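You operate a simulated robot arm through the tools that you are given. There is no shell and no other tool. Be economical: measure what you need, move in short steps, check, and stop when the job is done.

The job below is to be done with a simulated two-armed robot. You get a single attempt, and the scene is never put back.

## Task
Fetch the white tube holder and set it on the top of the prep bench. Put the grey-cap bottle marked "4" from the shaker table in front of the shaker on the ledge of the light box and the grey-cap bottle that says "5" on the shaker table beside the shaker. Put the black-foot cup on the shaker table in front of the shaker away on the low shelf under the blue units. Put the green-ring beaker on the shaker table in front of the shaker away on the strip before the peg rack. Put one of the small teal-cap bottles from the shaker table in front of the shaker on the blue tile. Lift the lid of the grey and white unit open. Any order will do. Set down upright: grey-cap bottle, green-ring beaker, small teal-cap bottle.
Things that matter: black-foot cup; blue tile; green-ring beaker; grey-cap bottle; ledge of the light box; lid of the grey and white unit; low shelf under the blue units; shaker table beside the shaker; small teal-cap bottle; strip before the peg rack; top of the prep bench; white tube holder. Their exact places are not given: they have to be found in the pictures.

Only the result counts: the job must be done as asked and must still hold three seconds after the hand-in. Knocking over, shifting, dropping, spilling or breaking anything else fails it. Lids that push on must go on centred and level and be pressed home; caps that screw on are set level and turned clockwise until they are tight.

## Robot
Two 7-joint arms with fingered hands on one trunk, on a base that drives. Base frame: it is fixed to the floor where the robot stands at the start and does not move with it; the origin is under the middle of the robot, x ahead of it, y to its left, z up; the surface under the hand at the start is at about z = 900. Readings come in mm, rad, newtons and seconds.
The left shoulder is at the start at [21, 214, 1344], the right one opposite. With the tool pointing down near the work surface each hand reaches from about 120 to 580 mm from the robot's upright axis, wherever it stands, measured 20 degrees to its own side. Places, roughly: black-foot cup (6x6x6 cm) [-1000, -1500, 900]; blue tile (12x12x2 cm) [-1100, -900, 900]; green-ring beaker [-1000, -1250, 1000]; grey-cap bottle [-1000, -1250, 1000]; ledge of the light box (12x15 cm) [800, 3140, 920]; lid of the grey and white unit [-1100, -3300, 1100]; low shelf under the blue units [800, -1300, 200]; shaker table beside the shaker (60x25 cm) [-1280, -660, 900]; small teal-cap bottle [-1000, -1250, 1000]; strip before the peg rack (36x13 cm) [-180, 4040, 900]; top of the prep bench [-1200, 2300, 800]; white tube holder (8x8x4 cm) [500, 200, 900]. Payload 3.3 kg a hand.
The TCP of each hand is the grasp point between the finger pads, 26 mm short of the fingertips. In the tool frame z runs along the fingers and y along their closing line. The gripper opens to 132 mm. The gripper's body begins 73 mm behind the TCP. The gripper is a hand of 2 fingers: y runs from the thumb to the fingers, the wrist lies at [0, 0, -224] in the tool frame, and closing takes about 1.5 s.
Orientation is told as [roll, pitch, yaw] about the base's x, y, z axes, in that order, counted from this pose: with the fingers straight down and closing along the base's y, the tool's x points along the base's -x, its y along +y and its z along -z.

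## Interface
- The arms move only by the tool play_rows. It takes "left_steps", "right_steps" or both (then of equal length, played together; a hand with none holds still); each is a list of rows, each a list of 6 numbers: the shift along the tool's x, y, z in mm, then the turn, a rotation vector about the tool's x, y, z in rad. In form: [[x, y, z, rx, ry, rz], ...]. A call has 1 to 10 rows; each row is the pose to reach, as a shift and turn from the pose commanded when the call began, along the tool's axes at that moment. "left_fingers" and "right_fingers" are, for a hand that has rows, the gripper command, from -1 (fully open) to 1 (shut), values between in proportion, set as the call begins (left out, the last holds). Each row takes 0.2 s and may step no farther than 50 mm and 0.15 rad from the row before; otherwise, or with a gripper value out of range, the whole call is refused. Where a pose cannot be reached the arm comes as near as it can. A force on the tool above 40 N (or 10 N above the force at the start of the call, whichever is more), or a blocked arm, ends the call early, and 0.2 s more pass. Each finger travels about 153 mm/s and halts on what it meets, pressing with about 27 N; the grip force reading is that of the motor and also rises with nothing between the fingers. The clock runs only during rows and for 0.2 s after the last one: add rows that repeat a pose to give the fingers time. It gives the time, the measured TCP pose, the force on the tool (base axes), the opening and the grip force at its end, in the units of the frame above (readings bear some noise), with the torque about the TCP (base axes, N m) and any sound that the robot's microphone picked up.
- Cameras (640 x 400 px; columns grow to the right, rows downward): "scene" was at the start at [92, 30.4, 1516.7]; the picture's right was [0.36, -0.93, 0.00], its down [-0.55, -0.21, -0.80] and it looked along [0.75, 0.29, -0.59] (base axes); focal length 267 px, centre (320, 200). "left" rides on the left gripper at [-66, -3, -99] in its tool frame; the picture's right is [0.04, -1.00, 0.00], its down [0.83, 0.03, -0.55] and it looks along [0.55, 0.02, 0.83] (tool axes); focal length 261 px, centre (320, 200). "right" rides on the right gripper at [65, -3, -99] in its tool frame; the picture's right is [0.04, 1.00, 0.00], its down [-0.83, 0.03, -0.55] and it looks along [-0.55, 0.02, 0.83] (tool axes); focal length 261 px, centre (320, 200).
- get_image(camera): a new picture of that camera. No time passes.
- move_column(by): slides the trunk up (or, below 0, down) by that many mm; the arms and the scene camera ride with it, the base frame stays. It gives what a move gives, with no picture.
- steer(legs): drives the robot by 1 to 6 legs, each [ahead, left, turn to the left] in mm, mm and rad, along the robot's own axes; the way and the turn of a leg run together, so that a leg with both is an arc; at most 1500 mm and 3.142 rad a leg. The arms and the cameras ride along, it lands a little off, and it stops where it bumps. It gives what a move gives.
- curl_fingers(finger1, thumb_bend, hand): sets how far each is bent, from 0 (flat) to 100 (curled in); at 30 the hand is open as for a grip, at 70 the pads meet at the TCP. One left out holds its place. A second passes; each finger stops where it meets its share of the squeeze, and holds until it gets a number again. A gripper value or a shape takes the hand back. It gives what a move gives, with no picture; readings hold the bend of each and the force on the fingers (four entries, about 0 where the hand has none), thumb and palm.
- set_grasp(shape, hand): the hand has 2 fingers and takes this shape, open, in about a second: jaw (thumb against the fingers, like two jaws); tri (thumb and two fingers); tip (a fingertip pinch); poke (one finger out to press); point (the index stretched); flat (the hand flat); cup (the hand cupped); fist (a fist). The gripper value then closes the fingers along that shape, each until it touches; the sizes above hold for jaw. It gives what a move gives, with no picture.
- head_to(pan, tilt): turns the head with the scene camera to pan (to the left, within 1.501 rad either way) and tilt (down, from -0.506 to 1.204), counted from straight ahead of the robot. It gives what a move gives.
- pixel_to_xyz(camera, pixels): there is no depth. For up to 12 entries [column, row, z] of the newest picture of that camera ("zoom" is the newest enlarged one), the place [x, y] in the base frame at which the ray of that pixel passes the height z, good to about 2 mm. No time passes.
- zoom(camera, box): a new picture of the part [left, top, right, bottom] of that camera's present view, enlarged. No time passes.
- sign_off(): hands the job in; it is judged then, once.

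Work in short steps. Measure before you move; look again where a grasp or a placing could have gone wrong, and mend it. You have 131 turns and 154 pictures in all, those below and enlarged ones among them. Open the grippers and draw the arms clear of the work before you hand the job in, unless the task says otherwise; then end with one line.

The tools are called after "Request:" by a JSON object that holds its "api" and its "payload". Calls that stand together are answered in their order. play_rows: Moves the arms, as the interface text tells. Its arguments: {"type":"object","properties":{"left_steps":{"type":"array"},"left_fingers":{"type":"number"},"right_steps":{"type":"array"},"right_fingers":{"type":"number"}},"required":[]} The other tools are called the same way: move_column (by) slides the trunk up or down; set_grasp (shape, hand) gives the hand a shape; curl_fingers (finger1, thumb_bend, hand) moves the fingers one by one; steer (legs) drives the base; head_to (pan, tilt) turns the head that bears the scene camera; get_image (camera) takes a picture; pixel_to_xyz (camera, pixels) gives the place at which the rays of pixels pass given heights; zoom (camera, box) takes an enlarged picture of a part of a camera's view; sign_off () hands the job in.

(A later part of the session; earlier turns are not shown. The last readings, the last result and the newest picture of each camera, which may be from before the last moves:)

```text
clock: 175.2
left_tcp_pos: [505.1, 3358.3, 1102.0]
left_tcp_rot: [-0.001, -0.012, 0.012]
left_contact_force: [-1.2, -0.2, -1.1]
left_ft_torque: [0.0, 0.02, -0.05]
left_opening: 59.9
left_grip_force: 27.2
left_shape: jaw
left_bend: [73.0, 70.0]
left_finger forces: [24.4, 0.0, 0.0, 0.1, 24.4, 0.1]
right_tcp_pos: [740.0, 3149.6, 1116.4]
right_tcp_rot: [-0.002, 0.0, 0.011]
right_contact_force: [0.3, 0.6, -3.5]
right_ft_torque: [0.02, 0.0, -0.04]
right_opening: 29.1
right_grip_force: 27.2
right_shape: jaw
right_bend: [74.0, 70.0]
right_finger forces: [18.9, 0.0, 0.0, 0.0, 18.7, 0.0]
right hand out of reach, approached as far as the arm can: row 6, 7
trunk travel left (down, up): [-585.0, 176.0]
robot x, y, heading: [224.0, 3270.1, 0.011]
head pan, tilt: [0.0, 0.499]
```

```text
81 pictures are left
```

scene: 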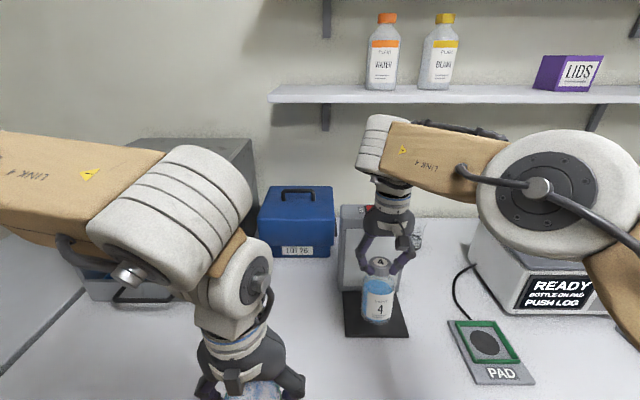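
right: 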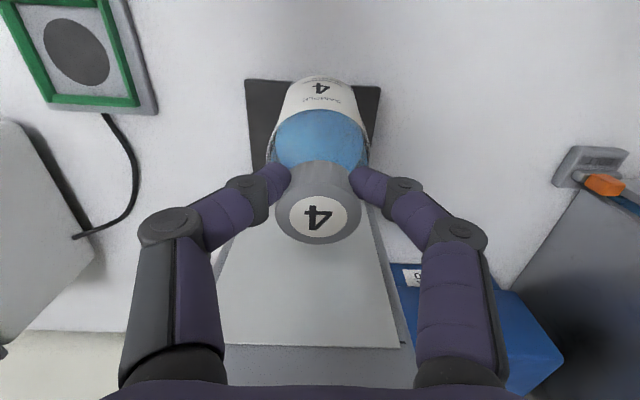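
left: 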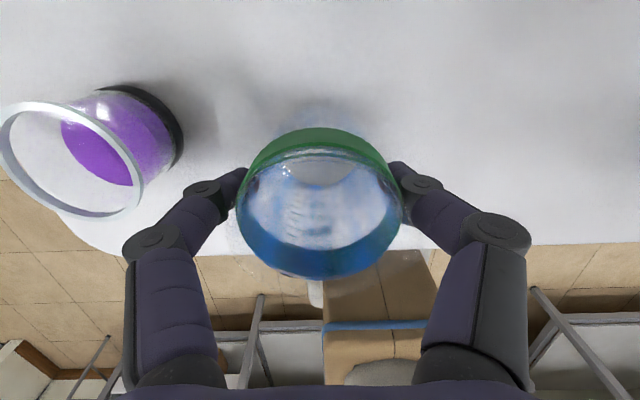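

The arm reaches x=740; I drive 22 mm ahead to bring the bottle to ≈(762,3147).

Request:
{"api": "steer", "payload": {"legs": [[22, 0, -0.008]]}}

Request:
{"api": "get_image", "payload": {"camera": "scene"}}

```text
clock: 176.2
left_tcp_pos: [510.5, 3358.5, 1100.1]
left_tcp_rot: [0.0, -0.011, 0.007]
left_contact_force: [-0.1, 0.1, -1.2]
left_ft_torque: [-0.01, 0.01, 0.0]
left_opening: 59.7
left_grip_force: 26.9
left_shape: jaw
left_bend: [73.0, 70.0]
left_finger forces: [24.4, 0.1, 0.1, 0.0, 24.4, 0.1]
right_tcp_pos: [745.6, 3147.3, 1115.8]
right_tcp_rot: [-0.002, -0.001, 0.003]
right_contact_force: [-1.2, -0.6, -4.7]
right_ft_torque: [0.0, 0.05, -0.04]
right_opening: 29.2
right_grip_force: 26.7
right_shape: jaw
right_bend: [74.0, 70.0]
right_finger forces: [18.9, 0.1, 0.0, 0.0, 18.7, 0.0]
trunk travel left (down, up): [-585.0, 176.0]
robot x, y, heading: [231.7, 3274.0, 0.002]
head pan, tilt: [0.0, 0.499]
stopped in leg 1: the robot was blocked; the commanded pose is now the measured one
```

```text
80 pictures are left
```

scene: 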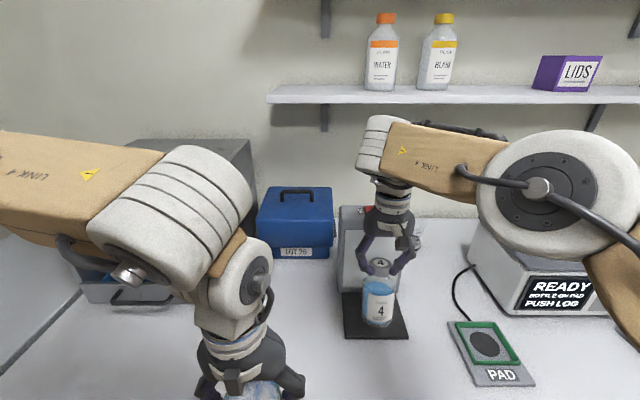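

The base is blocked at x≈231. Turning the robot left brings the right shoulder nearer, so I retract the hand, back off 35 mm and turn 0.3 rad.

Request:
{"api": "play_rows", "payload": {"right_steps": [[45, 0, -10, 0, 0, 0], [90, 0, -20, 0, 0, 0], [130, 0, -20, 0, 0, 0]]}}

Request:
{"api": "steer", "payload": {"legs": [[-35, 0, 0], [0, 0, 0.3]]}}

Request:
{"api": "get_image", "payload": {"camera": "scene"}}

```text
clock: 177.0
left_tcp_pos: [510.5, 3357.0, 1101.5]
left_tcp_rot: [0.0, -0.01, 0.006]
left_contact_force: [-0.2, 0.0, -1.1]
left_ft_torque: [-0.02, -0.02, 0.01]
left_opening: 59.9
left_grip_force: 26.9
left_shape: jaw
left_bend: [73.0, 70.0]
left_finger forces: [24.5, 0.0, 0.0, 0.0, 24.4, 0.0]
right_tcp_pos: [616.1, 3146.4, 1137.3]
right_tcp_rot: [0.001, -0.003, 0.003]
right_contact_force: [-0.4, 0.1, -4.0]
right_ft_torque: [0.01, -0.02, 0.0]
right_opening: 28.7
right_grip_force: 27.1
right_shape: jaw
right_bend: [74.0, 70.0]
right_finger forces: [18.5, 0.0, 0.1, 0.0, 18.2, 0.0]
trunk travel left (down, up): [-585.0, 176.0]
robot x, y, heading: [234.9, 3272.3, -0.003]
head pan, tilt: [0.0, 0.499]
```

```text
clock: 178.8
left_tcp_pos: [439.3, 3435.6, 1101.2]
left_tcp_rot: [-0.001, -0.01, 0.303]
left_contact_force: [-0.4, -0.1, -1.4]
left_ft_torque: [0.0, -0.03, -0.02]
left_opening: 59.9
left_grip_force: 26.8
left_shape: jaw
left_bend: [73.0, 70.0]
left_finger forces: [24.4, 0.0, 0.0, 0.0, 24.4, 0.1]
right_tcp_pos: [601.5, 3265.4, 1137.0]
right_tcp_rot: [-0.002, -0.001, 0.304]
right_contact_force: [0.2, 0.4, -4.6]
right_ft_torque: [0.01, 0.03, -0.05]
right_opening: 28.6
right_grip_force: 27.3
right_shape: jaw
right_bend: [74.0, 70.0]
right_finger forces: [18.4, 0.1, 0.0, 0.1, 17.9, 0.1]
trunk travel left (down, up): [-585.0, 176.0]
robot x, y, heading: [193.8, 3272.7, 0.303]
head pan, tilt: [0.0, 0.499]
```

```text
79 pictures are left
```

scene: 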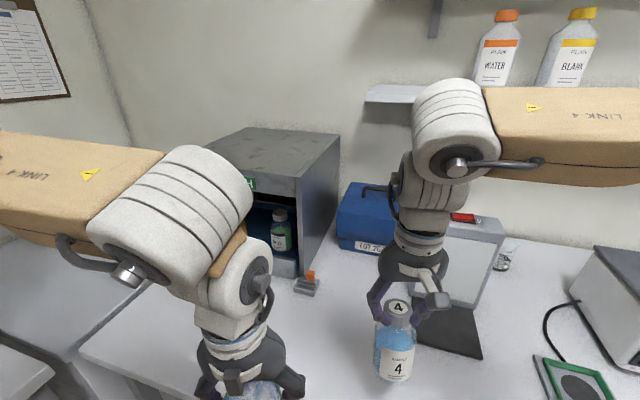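

I move laterally then ahead to (768,3141), in tool axes (-122,-168), keeping height.

Request:
{"api": "play_rows", "payload": {"right_steps": [[0, -45, 0, 0, 0, 0], [0, -90, 0, 0, 0, 0], [-10, -135, 0, 0, 0, 0], [-40, -168, 0, 0, 0, 0], [-85, -168, 10, 0, 0, 0], [-122, -168, 20, 0, 0, 0], [-122, -168, 20, 0, 0, 0]]}}

Request:
{"api": "get_image", "payload": {"camera": "scene"}}

Request:
{"api": "get_image", "payload": {"camera": "right"}}

```text
clock: 180.4
left_tcp_pos: [439.0, 3434.3, 1103.0]
left_tcp_rot: [0.002, -0.01, 0.303]
left_contact_force: [-0.2, -0.6, -1.6]
left_ft_torque: [0.02, 0.01, 0.04]
left_opening: 59.8
left_grip_force: 27.0
left_shape: jaw
left_bend: [73.0, 70.0]
left_finger forces: [24.4, 0.0, 0.1, 0.0, 24.4, 0.1]
right_tcp_pos: [766.8, 3140.2, 1117.1]
right_tcp_rot: [0.001, -0.002, 0.303]
right_contact_force: [-0.3, -0.7, -4.0]
right_ft_torque: [-0.02, 0.06, 0.0]
right_opening: 28.2
right_grip_force: 27.5
right_shape: jaw
right_bend: [74.0, 70.0]
right_finger forces: [18.4, 0.0, 0.0, 0.1, 17.7, 0.0]
trunk travel left (down, up): [-585.0, 176.0]
robot x, y, heading: [197.1, 3272.5, 0.302]
head pan, tilt: [0.0, 0.499]
```

```text
78 pictures are left
```

scene: 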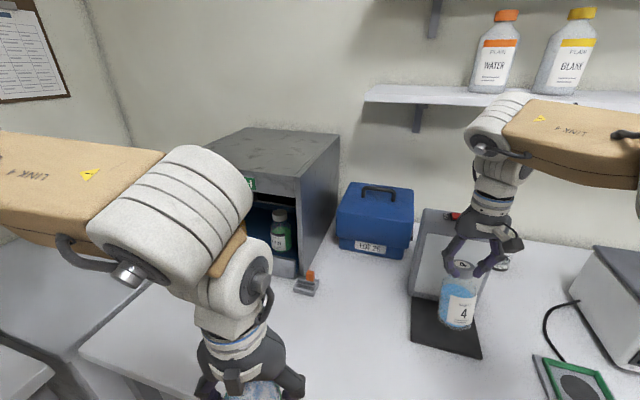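

```text
77 pictures are left
```

right: 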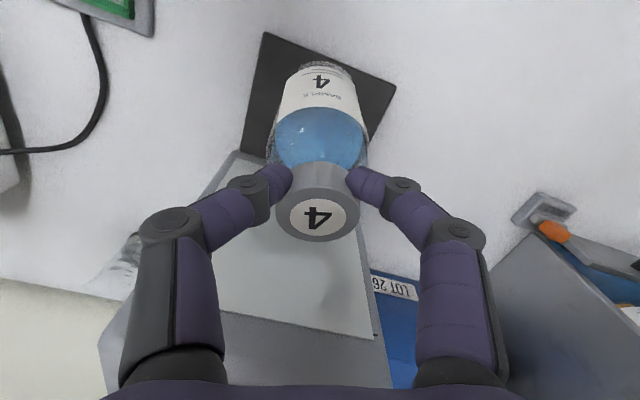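

Over the ledge. I lower to TCP ≈1075 and then slowly.

Request:
{"api": "play_rows", "payload": {"right_steps": [[0, 0, 15, 0, 0, 0], [0, 0, 30, 0, 0, 0], [0, 0, 38, 0, 0, 0], [0, 0, 42, 0, 0, 0], [0, 0, 42, 0, 0, 0]]}}

Request:
{"api": "zoom", "payload": {"camera": "scene", "box": [380, 200, 540, 370]}}

```text
clock: 181.6
left_tcp_pos: [438.4, 3435.3, 1101.9]
left_tcp_rot: [0.0, -0.011, 0.304]
left_contact_force: [-0.4, -0.2, -0.6]
left_ft_torque: [-0.05, -0.05, 0.01]
left_opening: 59.8
left_grip_force: 27.0
left_shape: jaw
left_bend: [73.0, 70.0]
left_finger forces: [24.4, 0.1, 0.1, 0.0, 24.4, 0.0]
right_tcp_pos: [768.5, 3140.6, 1074.9]
right_tcp_rot: [0.001, -0.001, 0.304]
right_contact_force: [0.0, -0.3, -4.0]
right_ft_torque: [-0.01, 0.0, -0.01]
right_opening: 28.1
right_grip_force: 26.7
right_shape: jaw
right_bend: [74.0, 70.0]
right_finger forces: [18.4, 0.1, 0.0, 0.0, 17.5, 0.0]
trunk travel left (down, up): [-585.0, 176.0]
robot x, y, heading: [195.7, 3273.7, 0.298]
head pan, tilt: [0.0, 0.499]
```

```text
2.35 times, centred on (460, 285) of scene
```

zoom: 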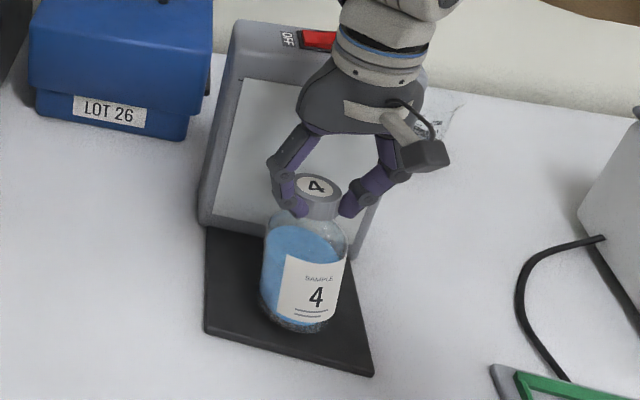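

Good placement, fully on the ledge. I lower slowly to contact.

Request:
{"api": "play_rows", "payload": {"right_steps": [[0, 0, 3, 0, 0, 0], [0, 0, 6, 0, 0, 0], [0, 0, 8, 0, 0, 0], [0, 0, 10, 0, 0, 0], [0, 0, 12, 0, 0, 0]]}}

```text
clock: 182.8
left_tcp_pos: [439.8, 3434.9, 1102.9]
left_tcp_rot: [-0.001, -0.011, 0.304]
left_contact_force: [0.3, -0.1, -1.3]
left_ft_torque: [0.04, -0.01, 0.01]
left_opening: 59.9
left_grip_force: 27.2
left_shape: jaw
left_bend: [73.0, 70.0]
left_finger forces: [24.3, 0.1, 0.0, 0.0, 24.5, 0.1]
right_tcp_pos: [767.1, 3140.0, 1063.2]
right_tcp_rot: [-0.003, -0.003, 0.304]
right_contact_force: [-0.3, 0.2, 0.7]
right_ft_torque: [-0.05, 0.04, 0.02]
right_opening: 28.3
right_grip_force: 26.3
right_shape: jaw
right_bend: [74.0, 70.0]
right_finger forces: [19.6, 0.0, 0.1, 0.0, 18.8, 0.0]
trunk travel left (down, up): [-585.0, 176.0]
robot x, y, heading: [196.4, 3273.2, 0.299]
head pan, tilt: [0.0, 0.499]
```

The weight is off the hand (force -4→+0.7): touching. I press 1 mm, open, and rise.

Request:
{"api": "play_rows", "payload": {"right_steps": [[0, 0, 1.5, 0, 0, 0], [0, 0, 1.5, 0, 0, 0]]}}

Request:
{"api": "play_rows", "payload": {"right_steps": [[0, 0, 0, 0, 0, 0], [0, 0, 0, 0, 0, 0], [0, 0, 0, 0, 0, 0], [0, 0, -20, 0, 0, 0], [0, 0, -60, 0, 0, 0], [0, 0, -100, 0, 0, 0], [45, 0, -110, 0, 0, 0], [90, 0, -110, 0, 0, 0], [130, 0, -110, 0, 0, 0]], "right_fingers": -0.1}}

Request:
{"api": "get_image", "payload": {"camera": "scene"}}

```text
clock: 183.4
left_tcp_pos: [438.3, 3435.6, 1102.8]
left_tcp_rot: [0.001, -0.012, 0.303]
left_contact_force: [-1.0, 0.2, -0.7]
left_ft_torque: [0.02, 0.01, -0.01]
left_opening: 59.6
left_grip_force: 26.9
left_shape: jaw
left_bend: [73.0, 70.0]
left_finger forces: [24.5, 0.0, 0.0, 0.0, 24.5, 0.1]
right_tcp_pos: [766.2, 3141.8, 1062.7]
right_tcp_rot: [-0.004, -0.004, 0.304]
right_contact_force: [-1.3, -1.2, 8.4]
right_ft_torque: [-0.05, 0.01, -0.01]
right_opening: 28.6
right_grip_force: 27.0
right_shape: jaw
right_bend: [74.0, 71.0]
right_finger forces: [22.1, 0.0, 0.0, 0.0, 21.5, 0.0]
trunk travel left (down, up): [-585.0, 176.0]
robot x, y, heading: [198.7, 3273.4, 0.299]
head pan, tilt: [0.0, 0.499]
```

```text
clock: 185.4
left_tcp_pos: [438.4, 3432.7, 1101.9]
left_tcp_rot: [-0.001, -0.01, 0.305]
left_contact_force: [-0.3, -0.8, -1.0]
left_ft_torque: [0.04, -0.01, -0.01]
left_opening: 59.5
left_grip_force: 27.3
left_shape: jaw
left_bend: [73.0, 70.0]
left_finger forces: [24.5, 0.1, 0.0, 0.0, 24.5, 0.0]
right_tcp_pos: [641.9, 3102.2, 1172.1]
right_tcp_rot: [0.0, -0.004, 0.303]
right_contact_force: [0.0, 0.3, -1.3]
right_ft_torque: [0.02, -0.03, -0.03]
right_opening: 72.1
right_grip_force: 0.1
right_shape: jaw
right_bend: [72.0, 70.0]
right_finger forces: [0.0, 0.0, 0.0, 0.1, 0.0, 0.0]
trunk travel left (down, up): [-585.0, 176.0]
robot x, y, heading: [197.4, 3271.5, 0.3]
head pan, tilt: [0.0, 0.499]
```

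```text
75 pictures are left
```

scene: 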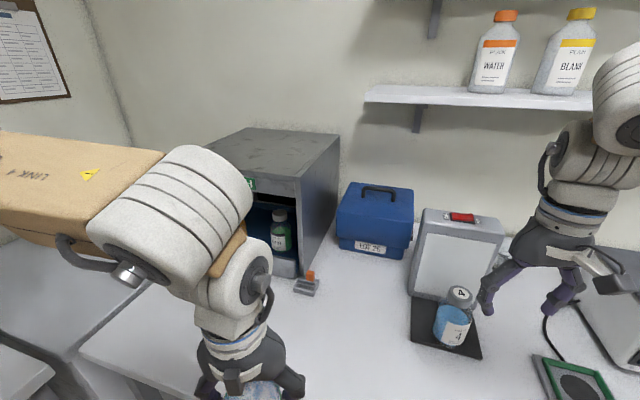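

Bottle 4 stands on the ledge. I back off and turn to face the sink side (+y) for the strip.

Request:
{"api": "steer", "payload": {"legs": [[-400, 0, 0], [0, 0, 1.271], [100, -135, 0]]}}

Request:
{"api": "get_image", "payload": {"camera": "scene"}}

```text
clock: 192.1
left_tcp_pos: [-130.5, 3535.0, 1101.9]
left_tcp_rot: [0.0, -0.009, 1.574]
left_contact_force: [0.9, 0.5, -0.9]
left_ft_torque: [-0.02, 0.0, -0.01]
left_opening: 59.4
left_grip_force: 26.9
left_shape: jaw
left_bend: [73.0, 70.0]
left_finger forces: [24.4, 0.1, 0.0, 0.0, 24.5, 0.1]
right_tcp_pos: [247.6, 3629.5, 1169.6]
right_tcp_rot: [0.001, 0.001, 1.572]
right_contact_force: [0.4, 0.4, 0.4]
right_ft_torque: [0.0, 0.01, 0.0]
right_opening: 71.9
right_grip_force: 0.1
right_shape: jaw
right_bend: [72.0, 70.0]
right_finger forces: [0.0, 0.1, 0.1, 0.1, 0.1, 0.1]
trunk travel left (down, up): [-585.0, 176.0]
robot x, y, heading: [-50.2, 3255.5, 1.572]
head pan, tilt: [0.0, 0.499]
```

```text
74 pictures are left
```

scene: 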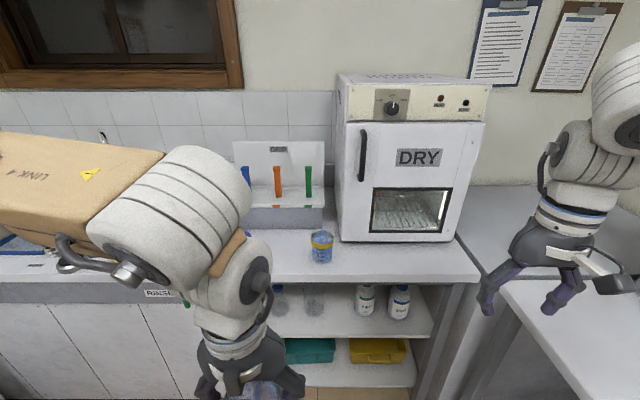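

I measure the peg rack's front base (280,231), the yellow-ring cup (321,262), counter edge (300,282).

Request:
{"api": "pixel_to_xyz", "payload": {"camera": "scene", "pixels": [[324, 231, 900], [270, 231, 900], [240, 232, 900], [321, 262, 900], [300, 282, 900], [450, 282, 900], [340, 242, 900], [285, 255, 900]]}}

Request:
{"api": "zoom", "payload": {"camera": "scene", "box": [200, 130, 360, 300]}}

```text
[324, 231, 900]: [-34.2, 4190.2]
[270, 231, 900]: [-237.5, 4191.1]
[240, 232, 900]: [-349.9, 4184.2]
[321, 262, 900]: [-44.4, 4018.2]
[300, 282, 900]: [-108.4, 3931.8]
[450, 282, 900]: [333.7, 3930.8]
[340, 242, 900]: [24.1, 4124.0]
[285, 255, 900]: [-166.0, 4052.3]
```

```text
2.35 times, centred on (280, 215) of scene
```

zoom: 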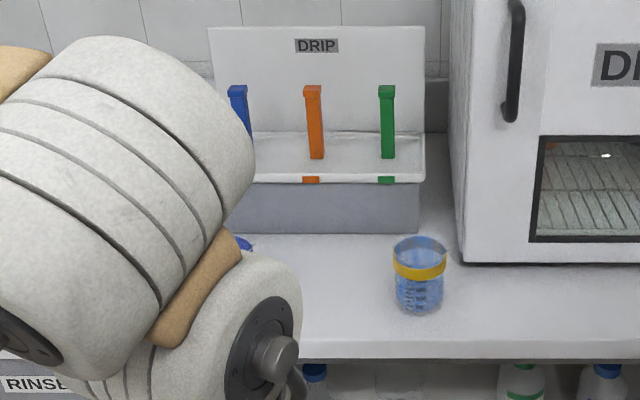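

Strip is clear at about (-175,4040), between the two ring cups. I draw the right hand back and drive 385 ahead.

Request:
{"api": "play_rows", "payload": {"right_steps": [[40, 0, -10, 0, 0, 0], [80, 10, -20, 0, 0, 0], [120, 20, -20, 0, 0, 0]]}}

Request:
{"api": "steer", "payload": {"legs": [[385, 0, 0]]}}

Request:
{"api": "get_image", "payload": {"camera": "scene"}}

Request:
{"api": "get_image", "payload": {"camera": "left"}}

```text
clock: 192.9
left_tcp_pos: [-133.0, 3531.9, 1102.6]
left_tcp_rot: [0.0, -0.01, 1.576]
left_contact_force: [0.7, 0.5, -1.2]
left_ft_torque: [0.0, 0.04, 0.0]
left_opening: 59.6
left_grip_force: 27.2
left_shape: jaw
left_bend: [73.0, 70.0]
left_finger forces: [24.5, 0.0, 0.0, 0.0, 24.5, 0.0]
right_tcp_pos: [226.1, 3507.1, 1191.6]
right_tcp_rot: [-0.002, -0.003, 1.572]
right_contact_force: [-0.3, -0.6, -0.4]
right_ft_torque: [0.04, 0.01, -0.03]
right_opening: 72.3
right_grip_force: 0.0
right_shape: jaw
right_bend: [72.0, 70.0]
right_finger forces: [0.1, 0.0, 0.1, 0.0, 0.0, 0.0]
trunk travel left (down, up): [-585.0, 176.0]
robot x, y, heading: [-45.3, 3253.0, 1.572]
head pan, tilt: [0.0, 0.499]
```

```text
clock: 195.3
left_tcp_pos: [-136.0, 3924.1, 1101.4]
left_tcp_rot: [0.001, -0.008, 1.577]
left_contact_force: [-0.1, 0.8, -0.8]
left_ft_torque: [0.0, 0.01, 0.03]
left_opening: 59.5
left_grip_force: 27.4
left_shape: jaw
left_bend: [73.0, 70.0]
left_finger forces: [24.4, 0.0, 0.0, 0.0, 24.5, 0.0]
right_tcp_pos: [224.8, 3899.5, 1191.9]
right_tcp_rot: [-0.002, -0.001, 1.578]
right_contact_force: [0.2, 0.2, 0.5]
right_ft_torque: [0.01, -0.02, 0.0]
right_opening: 72.1
right_grip_force: 0.2
right_shape: jaw
right_bend: [72.0, 70.0]
right_finger forces: [0.0, 0.0, 0.0, 0.0, 0.0, 0.0]
trunk travel left (down, up): [-585.0, 176.0]
robot x, y, heading: [-48.6, 3644.4, 1.576]
head pan, tilt: [0.0, 0.499]
```

```text
72 pictures are left
```

scene: 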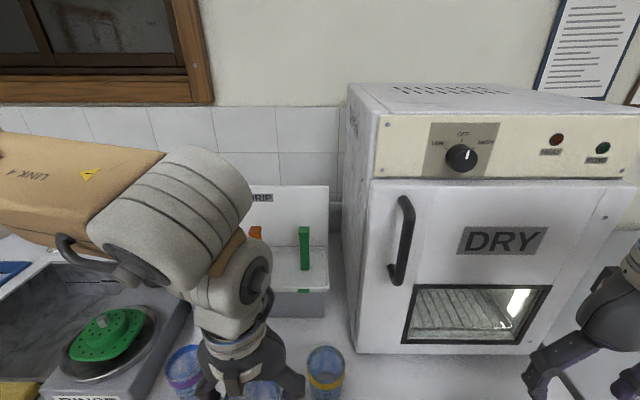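

```text
71 pictures are left
```

left: 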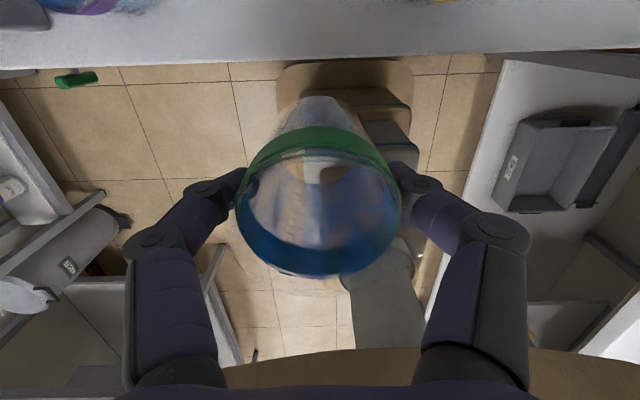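

I locate the blue and yellow cups to center between them.

Request:
{"api": "zoom", "payload": {"camera": "scene", "box": [130, 300, 370, 400]}}

Request:
{"api": "pixel_to_xyz", "payload": {"camera": "scene", "pixels": [[184, 358, 980], [166, 372, 960], [326, 358, 980], [300, 318, 900], [325, 318, 900], [326, 395, 900]]}}

```text
2.67 times, centred on (250, 350) of scene
```

zoom: 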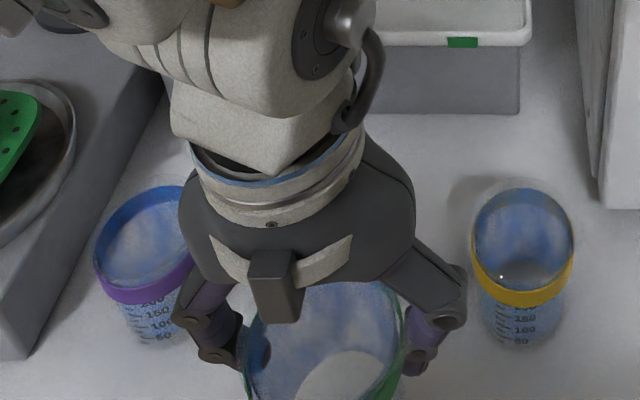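

```text
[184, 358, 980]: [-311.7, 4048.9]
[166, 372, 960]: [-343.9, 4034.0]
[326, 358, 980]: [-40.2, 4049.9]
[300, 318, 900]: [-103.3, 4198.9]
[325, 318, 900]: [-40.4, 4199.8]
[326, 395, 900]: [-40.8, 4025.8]
```

Cups at x≈-310 and -40; I go to (-175,4042) and lower to TCP≈985.

Request:
{"api": "play_rows", "payload": {"left_steps": [[-40, 13, 0, 0, 0, 0], [-80, 26, 10, 0, 0, 0], [-118, 39, 20, 0, 0, 0], [-118, 39, 60, 0, 0, 0], [-118, 39, 95, 0, 0, 0], [-118, 39, 115, 0, 0, 0], [-118, 39, 115, 0, 0, 0]]}}

Request:
{"api": "get_image", "payload": {"camera": "left"}}

Request:
{"api": "zoom", "payload": {"camera": "scene", "box": [130, 220, 370, 400]}}

```text
clock: 196.9
left_tcp_pos: [-173.8, 4041.3, 989.1]
left_tcp_rot: [-0.001, -0.012, 1.577]
left_contact_force: [-0.3, 0.0, -1.5]
left_ft_torque: [0.01, 0.01, 0.0]
left_opening: 59.9
left_grip_force: 27.5
left_shape: jaw
left_bend: [73.0, 70.0]
left_finger forces: [24.5, 0.0, 0.0, 0.0, 24.5, 0.0]
right_tcp_pos: [223.8, 3899.8, 1190.0]
right_tcp_rot: [0.0, -0.003, 1.577]
right_contact_force: [0.0, -0.1, -0.5]
right_ft_torque: [0.01, 0.04, 0.01]
right_opening: 72.3
right_grip_force: 0.1
right_shape: jaw
right_bend: [72.0, 70.0]
right_finger forces: [0.1, 0.1, 0.1, 0.0, 0.0, 0.1]
trunk travel left (down, up): [-585.0, 176.0]
robot x, y, heading: [-50.7, 3644.7, 1.576]
head pan, tilt: [0.0, 0.499]
```

```text
69 pictures are left
```

left: 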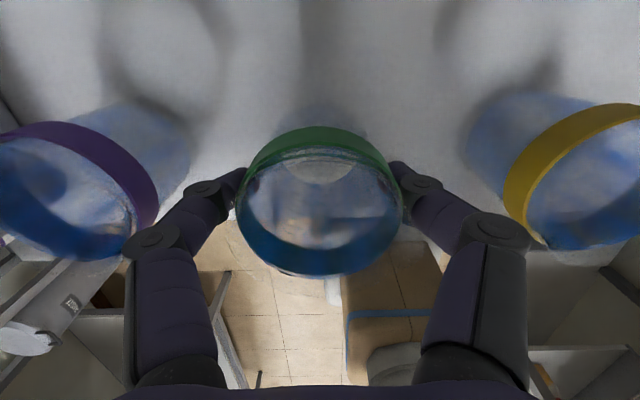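

```text
2.22 times, centred on (250, 310) of scene
```

zoom: 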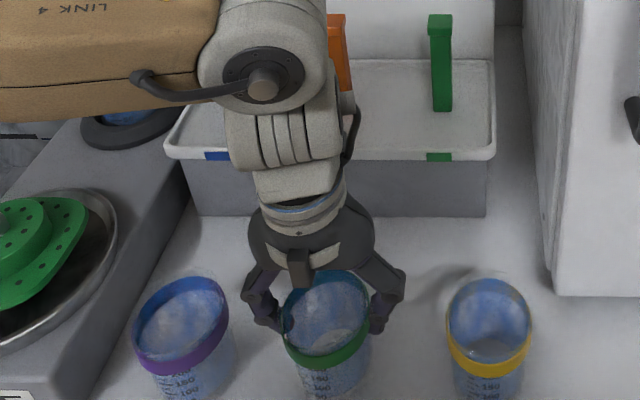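

The purple cup is slightly nearer than the yellow one; I shift 8 mm right and lower slowly to contact.

Request:
{"api": "play_rows", "payload": {"left_steps": [[0, -8, 4, 0, 0, 0], [0, -8, 8, 0, 0, 0], [0, -8, 11, 0, 0, 0], [0, -8, 14, 0, 0, 0], [0, -8, 16, 0, 0, 0], [0, -8, 17, 0, 0, 0]]}}

```text
clock: 198.3
left_tcp_pos: [-166.9, 4041.6, 972.6]
left_tcp_rot: [-0.001, -0.012, 1.577]
left_contact_force: [-1.0, 0.0, 12.4]
left_ft_torque: [0.03, 0.08, 0.02]
left_opening: 59.6
left_grip_force: 27.5
left_shape: jaw
left_bend: [73.0, 70.0]
left_finger forces: [27.5, 0.0, 0.0, 0.0, 26.3, 0.1]
right_tcp_pos: [224.4, 3899.8, 1192.0]
right_tcp_rot: [0.0, -0.001, 1.578]
right_contact_force: [0.7, 0.7, 0.6]
right_ft_torque: [0.03, 0.05, 0.0]
right_opening: 72.1
right_grip_force: 0.1
right_shape: jaw
right_bend: [72.0, 70.0]
right_finger forces: [0.1, 0.0, 0.0, 0.1, 0.1, 0.0]
trunk travel left (down, up): [-585.0, 176.0]
robot x, y, heading: [-49.8, 3644.5, 1.575]
head pan, tilt: [0.0, 0.499]
```

Contact at 972.6. I open just to ~86 mm, rise, and retract.

Request:
{"api": "play_rows", "payload": {"left_steps": [[0, 0, -1, 0, 0, 0], [0, 0, -1, 0, 0, 0], [0, 0, -1, 0, 0, 0], [0, 0, -20, 0, 0, 0], [0, 0, -60, 0, 0, 0], [0, 0, -105, 0, 0, 0], [30, 0, -140, 0, 0, 0], [75, 0, -150, 0, 0, 0], [120, 0, -150, 0, 0, 0]], "left_fingers": -0.3}}

Request:
{"api": "get_image", "payload": {"camera": "scene"}}

```text
clock: 200.3
left_tcp_pos: [-166.5, 3920.2, 1119.9]
left_tcp_rot: [0.0, -0.01, 1.58]
left_contact_force: [0.6, 0.0, -0.4]
left_ft_torque: [0.01, -0.02, 0.02]
left_opening: 85.5
left_grip_force: 0.2
left_shape: jaw
left_bend: [70.0, 63.0]
left_finger forces: [0.0, 0.0, 0.0, 0.0, 0.0, 0.0]
right_tcp_pos: [224.0, 3899.4, 1190.5]
right_tcp_rot: [0.001, -0.003, 1.578]
right_contact_force: [-0.1, -0.8, -0.2]
right_ft_torque: [0.0, -0.02, 0.0]
right_opening: 72.1
right_grip_force: 0.0
right_shape: jaw
right_bend: [72.0, 70.0]
right_finger forces: [0.1, 0.0, 0.0, 0.0, 0.1, 0.0]
trunk travel left (down, up): [-585.0, 176.0]
robot x, y, heading: [-47.9, 3643.0, 1.575]
head pan, tilt: [0.0, 0.499]
```

```text
67 pictures are left
```

scene: 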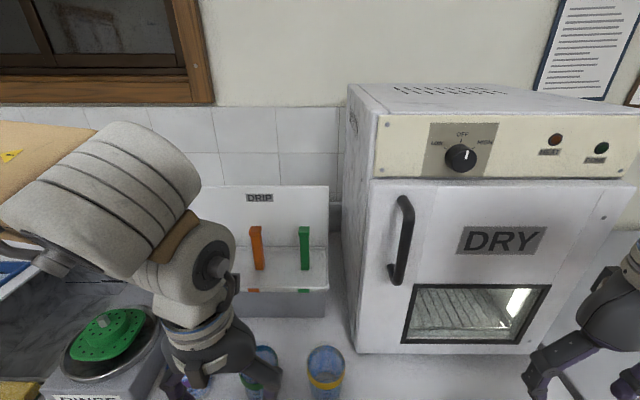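

Beaker is released upright. I drive back to the shaker table for the cup.

Request:
{"api": "steer", "payload": {"legs": [[-600, 220, 0], [-1450, 0, 0], [-1450, 0, 0], [-1450, 0, 0], [0, 0, 1.567]]}}

Request:
{"api": "move_column", "payload": {"by": 40}}

```text
clock: 228.1
left_tcp_pos: [-521.1, -1407.5, 1119.2]
left_tcp_rot: [0.0, -0.01, -3.126]
left_contact_force: [0.0, -0.4, 0.3]
left_ft_torque: [-0.03, -0.03, -0.02]
left_opening: 85.6
left_grip_force: 0.1
left_shape: jaw
left_bend: [70.0, 63.0]
left_finger forces: [0.0, 0.0, 0.1, 0.0, 0.0, 0.0]
right_tcp_pos: [-502.2, -1017.8, 1191.5]
right_tcp_rot: [-0.002, -0.001, -3.127]
right_contact_force: [-0.2, -0.6, 0.2]
right_ft_torque: [0.01, 0.0, 0.01]
right_opening: 72.2
right_grip_force: 0.0
right_shape: jaw
right_bend: [72.0, 70.0]
right_finger forces: [0.1, 0.1, 0.0, 0.0, 0.1, 0.1]
trunk travel left (down, up): [-585.0, 176.0]
robot x, y, heading: [-246.1, -1288.6, -3.129]
head pan, tilt: [0.0, 0.499]
```

```text
clock: 228.9
left_tcp_pos: [-521.6, -1407.0, 1159.4]
left_tcp_rot: [0.001, -0.011, -3.126]
left_contact_force: [0.1, 0.4, -0.9]
left_ft_torque: [0.0, -0.02, -0.04]
left_opening: 85.5
left_grip_force: 0.0
left_shape: jaw
left_bend: [70.0, 63.0]
left_finger forces: [0.1, 0.0, 0.0, 0.0, 0.0, 0.0]
right_tcp_pos: [-502.5, -1017.6, 1230.9]
right_tcp_rot: [0.001, -0.003, -3.129]
right_contact_force: [0.4, 0.1, 0.2]
right_ft_torque: [-0.02, -0.01, 0.0]
right_opening: 72.1
right_grip_force: 0.2
right_shape: jaw
right_bend: [72.0, 70.0]
right_finger forces: [0.0, 0.0, 0.0, 0.0, 0.0, 0.0]
trunk travel left (down, up): [-625.0, 136.0]
robot x, y, heading: [-245.3, -1286.3, -3.127]
head pan, tilt: [0.0, 0.499]
```

Before grasping the cup I turn around to inspect the low shelf under the blue units, since it decides how to hold the cup.

Request:
{"api": "steer", "payload": {"legs": [[0, 0, 3.13]]}}

Request:
{"api": "head_to", "payload": {"pan": 0.0, "tilt": 0.75}}

Request:
{"api": "get_image", "payload": {"camera": "scene"}}

```text
clock: 236.7
left_tcp_pos: [28.5, -1166.4, 1157.9]
left_tcp_rot: [0.0, -0.011, 0.028]
left_contact_force: [-0.7, 0.5, 0.5]
left_ft_torque: [-0.01, -0.02, -0.02]
left_opening: 85.4
left_grip_force: 0.0
left_shape: jaw
left_bend: [70.0, 63.0]
left_finger forces: [0.0, 0.0, 0.0, 0.1, 0.0, 0.0]
right_tcp_pos: [16.9, -1557.1, 1231.4]
right_tcp_rot: [-0.002, -0.001, 0.029]
right_contact_force: [0.1, -0.5, 0.7]
right_ft_torque: [0.0, 0.02, 0.0]
right_opening: 72.1
right_grip_force: 0.1
right_shape: jaw
right_bend: [72.0, 70.0]
right_finger forces: [0.0, 0.1, 0.0, 0.0, 0.1, 0.0]
trunk travel left (down, up): [-625.0, 136.0]
robot x, y, heading: [-243.4, -1288.9, 0.028]
head pan, tilt: [0.0, 0.499]
```

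```text
clock: 237.4
left_tcp_pos: [28.6, -1167.3, 1158.7]
left_tcp_rot: [0.0, -0.01, 0.03]
left_contact_force: [-0.3, 0.3, -0.9]
left_ft_torque: [0.0, 0.0, -0.02]
left_opening: 85.2
left_grip_force: 0.0
left_shape: jaw
left_bend: [70.0, 63.0]
left_finger forces: [0.1, 0.1, 0.1, 0.0, 0.1, 0.0]
right_tcp_pos: [14.0, -1557.2, 1230.5]
right_tcp_rot: [-0.001, -0.003, 0.028]
right_contact_force: [-0.6, 0.5, -0.4]
right_ft_torque: [0.01, 0.01, -0.02]
right_opening: 72.1
right_grip_force: 0.1
right_shape: jaw
right_bend: [72.0, 70.0]
right_finger forces: [0.1, 0.0, 0.0, 0.0, 0.0, 0.0]
trunk travel left (down, up): [-625.0, 136.0]
robot x, y, heading: [-244.1, -1288.5, 0.028]
head pan, tilt: [0.0, 0.75]
```

```text
66 pictures are left
```

scene: 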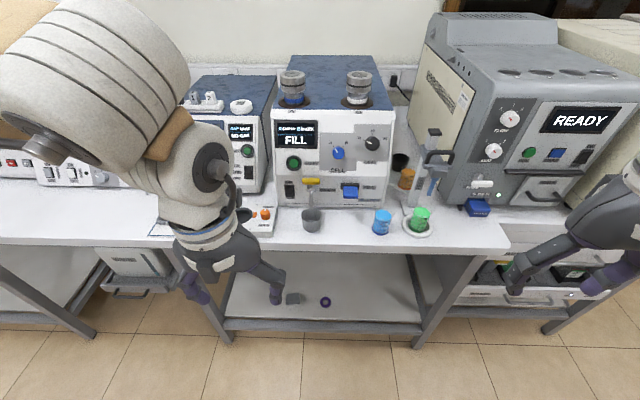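

The low shelf is visible between legs at rows 255–328, with small items at (293,299) and (325,301). I measure it at z=200 and the table top edge.

Request:
{"api": "pixel_to_xyz", "payload": {"camera": "scene", "pixels": [[230, 322, 200], [415, 325, 200], [320, 325, 200], [370, 290, 200], [370, 265, 200], [293, 300, 200], [325, 303, 200], [320, 248, 900], [470, 250, 900], [20, 243, 900], [225, 340, 0], [415, 347, 0]]}}

Request:
{"api": "zoom", "payload": {"camera": "scene", "box": [190, 200, 470, 370]}}

```text
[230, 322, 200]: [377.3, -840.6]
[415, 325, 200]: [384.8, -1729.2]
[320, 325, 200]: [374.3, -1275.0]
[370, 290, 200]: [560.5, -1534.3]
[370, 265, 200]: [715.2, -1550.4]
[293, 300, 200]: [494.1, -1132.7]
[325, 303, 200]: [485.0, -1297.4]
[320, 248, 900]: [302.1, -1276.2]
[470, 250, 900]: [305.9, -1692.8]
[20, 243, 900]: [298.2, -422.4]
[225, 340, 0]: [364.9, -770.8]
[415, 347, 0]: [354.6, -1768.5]
```

```text
2.29 times, centred on (330, 285) of scene
```

zoom: 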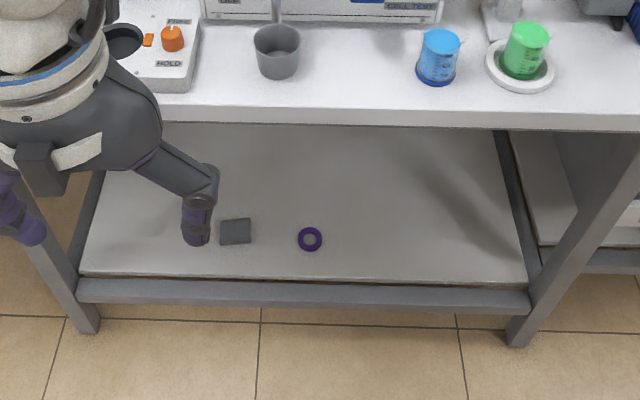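

Shelf front edge x≈375 (z≈200), table edge x≈302 above: I can set the cup near the shelf's front with a vertical hand and the trunk lowered. I go back to the cup now.

Request:
{"api": "steer", "payload": {"legs": [[0, 0, 3.113], [340, 40, 0]]}}

Request:
{"api": "get_image", "payload": {"camera": "left"}}

```text
clock: 246.9
left_tcp_pos: [-869.0, -1430.4, 1159.7]
left_tcp_rot: [0.001, -0.008, 3.124]
left_contact_force: [-0.7, -0.3, -0.1]
left_ft_torque: [0.01, -0.02, -0.01]
left_opening: 85.3
left_grip_force: 0.1
left_shape: jaw
left_bend: [70.0, 63.0]
left_finger forces: [0.0, 0.0, 0.0, 0.1, 0.1, 0.0]
right_tcp_pos: [-839.4, -1041.0, 1231.6]
right_tcp_rot: [0.0, -0.002, 3.125]
right_contact_force: [-0.2, -0.1, -0.2]
right_ft_torque: [0.0, 0.01, 0.0]
right_opening: 72.1
right_grip_force: 0.0
right_shape: jaw
right_bend: [72.0, 70.0]
right_finger forces: [0.0, 0.0, 0.1, 0.0, 0.0, 0.1]
trunk travel left (down, up): [-625.0, 136.0]
robot x, y, heading: [-589.5, -1318.5, 3.124]
head pan, tilt: [0.0, 0.75]
```

```text
64 pictures are left
```

left: 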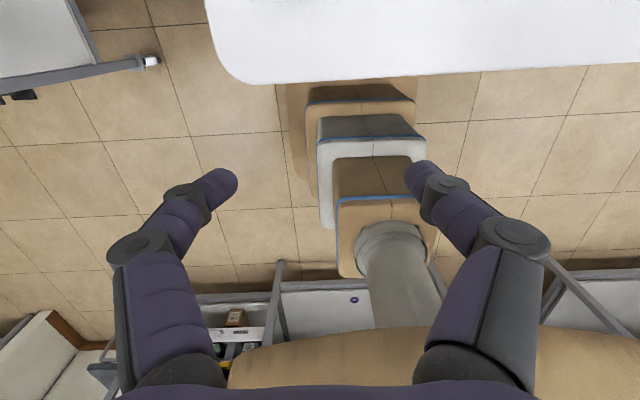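

I bring the left hand over the cup at z≈1080 and look.

Request:
{"api": "play_rows", "payload": {"left_steps": [[-40, 9, 20, 0, 0, 0], [-80, 18, 45, 0, 0, 0], [-116, 28, 70, 0, 0, 0], [-116, 28, 80, 0, 0, 0], [-116, 28, 80, 0, 0, 0]], "left_fingers": -0.45}}

Request:
{"api": "get_image", "payload": {"camera": "left"}}

```text
clock: 248.1
left_tcp_pos: [-986.7, -1457.4, 1080.3]
left_tcp_rot: [-0.002, -0.011, 3.124]
left_contact_force: [-0.3, -0.4, 0.4]
left_ft_torque: [0.03, 0.0, 0.03]
left_opening: 95.3
left_grip_force: 0.1
left_shape: jaw
left_bend: [66.0, 53.0]
left_finger forces: [0.1, 0.0, 0.0, 0.0, 0.0, 0.0]
right_tcp_pos: [-837.1, -1042.6, 1230.7]
right_tcp_rot: [0.0, -0.002, 3.124]
right_contact_force: [0.6, -0.5, 0.3]
right_ft_torque: [0.04, -0.05, -0.02]
right_opening: 72.3
right_grip_force: 0.1
right_shape: jaw
right_bend: [72.0, 70.0]
right_finger forces: [0.0, 0.0, 0.0, 0.0, 0.1, 0.0]
trunk travel left (down, up): [-625.0, 136.0]
robot x, y, heading: [-591.7, -1323.8, 3.123]
head pan, tilt: [0.0, 0.75]
```

```text
63 pictures are left
```

left: 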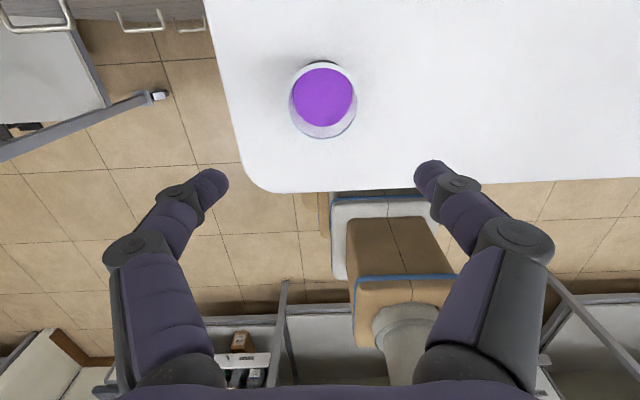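

Cup rim centre ≈(323,104), width 68 px. I localise it.

Request:
{"api": "zoom", "payload": {"camera": "left", "box": [270, 50, 380, 150]}}

Request:
{"api": "pixel_to_xyz", "payload": {"camera": "left", "pixels": [[323, 104, 960], [289, 104, 960], [357, 104, 960], [323, 104, 970], [322, 92, 905]]}}

```text
4.00 times, centred on (325, 100) of left
```

zoom: 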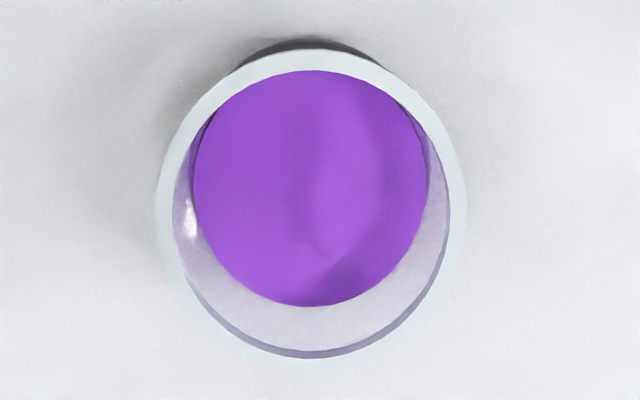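

```text
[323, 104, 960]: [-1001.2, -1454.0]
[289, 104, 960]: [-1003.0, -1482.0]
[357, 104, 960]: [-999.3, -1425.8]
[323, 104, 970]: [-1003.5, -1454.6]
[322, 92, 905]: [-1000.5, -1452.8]
```

Cup ≈(-1002,-1454), rim ⌀≈62. I descend around it to TCP≈955 and check.

Request:
{"api": "play_rows", "payload": {"left_steps": [[-15, -3, 30, 0, 0, 0], [-15, -3, 70, 0, 0, 0], [-15, -3, 105, 0, 0, 0], [-15, -3, 125, 0, 0, 0], [-15, -3, 125, 0, 0, 0]]}}

Request:
{"api": "get_image", "payload": {"camera": "left"}}

```text
clock: 249.3
left_tcp_pos: [-1001.8, -1454.1, 956.2]
left_tcp_rot: [-0.001, -0.011, 3.123]
left_contact_force: [1.0, -0.8, 1.0]
left_ft_torque: [-0.03, 0.01, -0.03]
left_opening: 95.6
left_grip_force: 0.1
left_shape: jaw
left_bend: [66.0, 53.0]
left_finger forces: [0.0, 0.0, 0.0, 0.0, 0.0, 0.1]
right_tcp_pos: [-836.9, -1042.5, 1230.6]
right_tcp_rot: [0.0, -0.001, 3.124]
right_contact_force: [-0.2, -1.3, 0.2]
right_ft_torque: [0.03, -0.01, -0.01]
right_opening: 72.2
right_grip_force: 0.0
right_shape: jaw
right_bend: [72.0, 70.0]
right_finger forces: [0.1, 0.0, 0.0, 0.1, 0.0, 0.1]
trunk travel left (down, up): [-625.0, 136.0]
robot x, y, heading: [-591.8, -1323.2, 3.12]
head pan, tilt: [0.0, 0.75]
```

```text
61 pictures are left
```

left: 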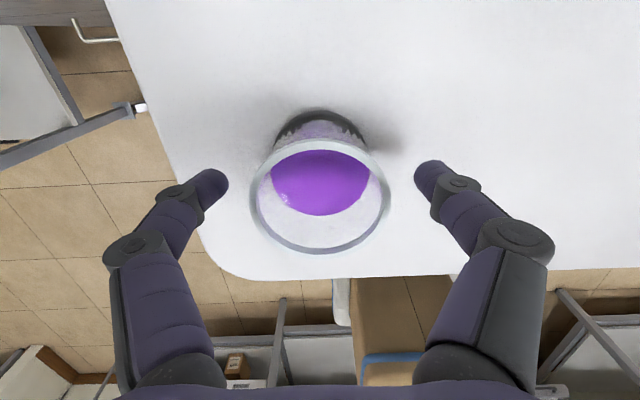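

Rim ≈960, well centred at (320,196). I lower 15 mm and close.

Request:
{"api": "play_rows", "payload": {"left_steps": [[0, 0, 8, 0, 0, 0], [0, 0, 15, 0, 0, 0], [0, 0, 15, 0, 0, 0]]}}

Request:
{"api": "play_rows", "payload": {"left_steps": [[0, 0, 0, 0, 0, 0], [0, 0, 0, 0, 0, 0], [0, 0, 0, 0, 0, 0], [0, 0, 0, 0, 0, 0], [0, 0, 0, 0, 0, 0]], "left_fingers": 1}}

Request:
{"api": "play_rows", "payload": {"left_steps": [[0, 0, -8, 0, 0, 0], [0, 0, -30, 0, 0, 0], [0, 0, -70, 0, 0, 0], [0, 0, -110, 0, 0, 0], [35, 0, -140, 0, 0, 0], [75, 0, -150, 0, 0, 0], [115, 0, -150, 0, 0, 0]]}}

Request:
{"api": "get_image", "payload": {"camera": "left"}}

```text
clock: 250.1
left_tcp_pos: [-1002.9, -1454.5, 941.7]
left_tcp_rot: [0.0, -0.012, 3.123]
left_contact_force: [-0.3, 0.1, -0.1]
left_ft_torque: [0.01, -0.01, -0.01]
left_opening: 95.2
left_grip_force: 0.1
left_shape: jaw
left_bend: [66.0, 53.0]
left_finger forces: [0.0, 0.0, 0.0, 0.0, 0.0, 0.1]
right_tcp_pos: [-837.7, -1042.0, 1231.5]
right_tcp_rot: [-0.001, -0.001, 3.124]
right_contact_force: [0.3, 0.2, -0.5]
right_ft_torque: [0.01, 0.02, -0.01]
right_opening: 72.2
right_grip_force: 0.1
right_shape: jaw
right_bend: [72.0, 70.0]
right_finger forces: [0.1, 0.0, 0.0, 0.0, 0.0, 0.1]
trunk travel left (down, up): [-625.0, 136.0]
robot x, y, heading: [-587.9, -1323.3, 3.116]
head pan, tilt: [0.0, 0.75]
```

```text
clock: 251.3
left_tcp_pos: [-1001.9, -1453.8, 941.1]
left_tcp_rot: [0.0, -0.012, 3.125]
left_contact_force: [0.4, 0.2, -1.2]
left_ft_torque: [0.02, 0.01, -0.01]
left_opening: 49.9
left_grip_force: 27.0
left_shape: jaw
left_bend: [73.0, 70.0]
left_finger forces: [23.5, 0.0, 0.0, 0.0, 24.4, 0.0]
right_tcp_pos: [-837.4, -1042.2, 1232.2]
right_tcp_rot: [0.0, -0.003, 3.123]
right_contact_force: [-0.3, 0.7, -0.5]
right_ft_torque: [-0.02, -0.02, -0.03]
right_opening: 72.0
right_grip_force: 0.1
right_shape: jaw
right_bend: [72.0, 70.0]
right_finger forces: [0.0, 0.1, 0.0, 0.0, 0.0, 0.0]
trunk travel left (down, up): [-625.0, 136.0]
robot x, y, heading: [-588.9, -1326.1, 3.123]
head pan, tilt: [0.0, 0.75]
```

```text
clock: 252.9
left_tcp_pos: [-885.9, -1455.6, 1090.6]
left_tcp_rot: [0.0, -0.011, 3.126]
left_contact_force: [0.3, 0.4, -0.7]
left_ft_torque: [0.01, 0.01, -0.01]
left_opening: 49.7
left_grip_force: 27.0
left_shape: jaw
left_bend: [73.0, 70.0]
left_finger forces: [23.4, 0.0, 0.0, 0.0, 24.3, 0.0]
right_tcp_pos: [-836.4, -1042.5, 1231.2]
right_tcp_rot: [0.0, -0.002, 3.124]
right_contact_force: [-0.4, 0.1, -0.2]
right_ft_torque: [-0.03, 0.02, 0.0]
right_opening: 72.0
right_grip_force: 0.0
right_shape: jaw
right_bend: [72.0, 70.0]
right_finger forces: [0.0, 0.0, 0.1, 0.0, 0.1, 0.0]
trunk travel left (down, up): [-625.0, 136.0]
robot x, y, heading: [-589.5, -1320.2, 3.118]
head pan, tilt: [0.0, 0.75]
```

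```text
60 pictures are left
```

left: 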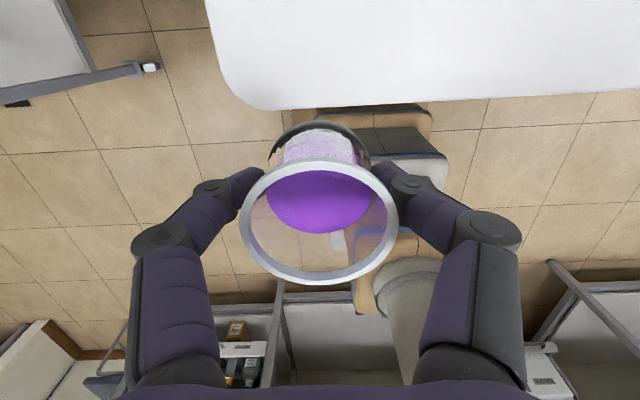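

Cup is held. I back into the aisle, turn to face +x, and shift right to y≈-1530.

Request:
{"api": "steer", "payload": {"legs": [[-345, 0, 0], [0, 0, 3.141], [0, -200, 0.02]]}}

Request:
{"api": "move_column", "payload": {"by": -250}}

Request:
{"api": "get_image", "payload": {"camera": "scene"}}

```text
clock: 263.8
left_tcp_pos: [50.2, -1393.8, 1089.3]
left_tcp_rot: [0.001, -0.01, 0.001]
left_contact_force: [0.4, 0.1, -0.6]
left_ft_torque: [0.01, -0.01, 0.0]
left_opening: 49.2
left_grip_force: 27.1
left_shape: jaw
left_bend: [73.0, 70.0]
left_finger forces: [23.4, 0.0, 0.0, 0.0, 24.3, 0.1]
right_tcp_pos: [9.0, -1808.1, 1230.6]
right_tcp_rot: [0.0, -0.002, 0.003]
right_contact_force: [-0.6, -0.7, -0.5]
right_ft_torque: [0.02, 0.01, -0.02]
right_opening: 72.0
right_grip_force: 0.0
right_shape: jaw
right_bend: [72.0, 70.0]
right_finger forces: [0.0, 0.0, 0.0, 0.1, 0.1, 0.1]
trunk travel left (down, up): [-625.0, 136.0]
robot x, y, heading: [-244.2, -1533.6, -0.003]
head pan, tilt: [0.0, 0.75]
```

```text
clock: 266.3
left_tcp_pos: [49.1, -1393.4, 839.6]
left_tcp_rot: [-0.001, -0.009, 0.001]
left_contact_force: [0.0, 0.5, -0.6]
left_ft_torque: [-0.02, -0.01, 0.0]
left_opening: 49.3
left_grip_force: 27.5
left_shape: jaw
left_bend: [73.0, 70.0]
left_finger forces: [23.4, 0.0, 0.1, 0.0, 24.3, 0.0]
right_tcp_pos: [8.8, -1808.6, 981.5]
right_tcp_rot: [0.0, -0.001, 0.001]
right_contact_force: [-0.1, -0.4, 0.4]
right_ft_torque: [0.01, 0.01, 0.01]
right_opening: 72.1
right_grip_force: 0.0
right_shape: jaw
right_bend: [72.0, 70.0]
right_finger forces: [0.0, 0.0, 0.0, 0.0, 0.0, 0.1]
trunk travel left (down, up): [-375.0, 386.0]
robot x, y, heading: [-245.3, -1536.9, -0.002]
head pan, tilt: [0.0, 0.75]
```

```text
59 pictures are left
```

scene: 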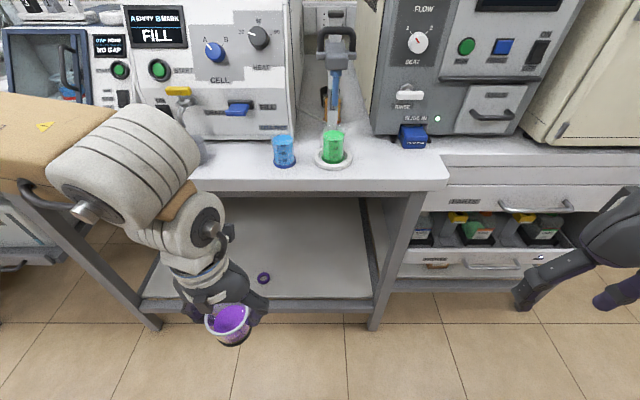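

I triangulate the shelf height from this lower view: ring at (264,278), shelf front edge (320,299).

Request:
{"api": "pixel_to_xyz", "payload": {"camera": "scene", "pixels": [[264, 279, 200], [264, 279, 240], [264, 279, 280], [320, 299, 200], [320, 299, 240], [320, 299, 280], [320, 188, 900], [375, 325, 0], [375, 295, 200], [440, 188, 900]]}}

```text
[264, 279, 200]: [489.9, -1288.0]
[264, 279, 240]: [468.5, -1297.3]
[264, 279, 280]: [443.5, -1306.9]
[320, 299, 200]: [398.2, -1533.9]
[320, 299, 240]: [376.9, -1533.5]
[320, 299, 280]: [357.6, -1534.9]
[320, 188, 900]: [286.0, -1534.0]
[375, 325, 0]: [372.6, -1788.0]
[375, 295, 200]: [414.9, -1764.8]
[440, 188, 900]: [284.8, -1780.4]
```

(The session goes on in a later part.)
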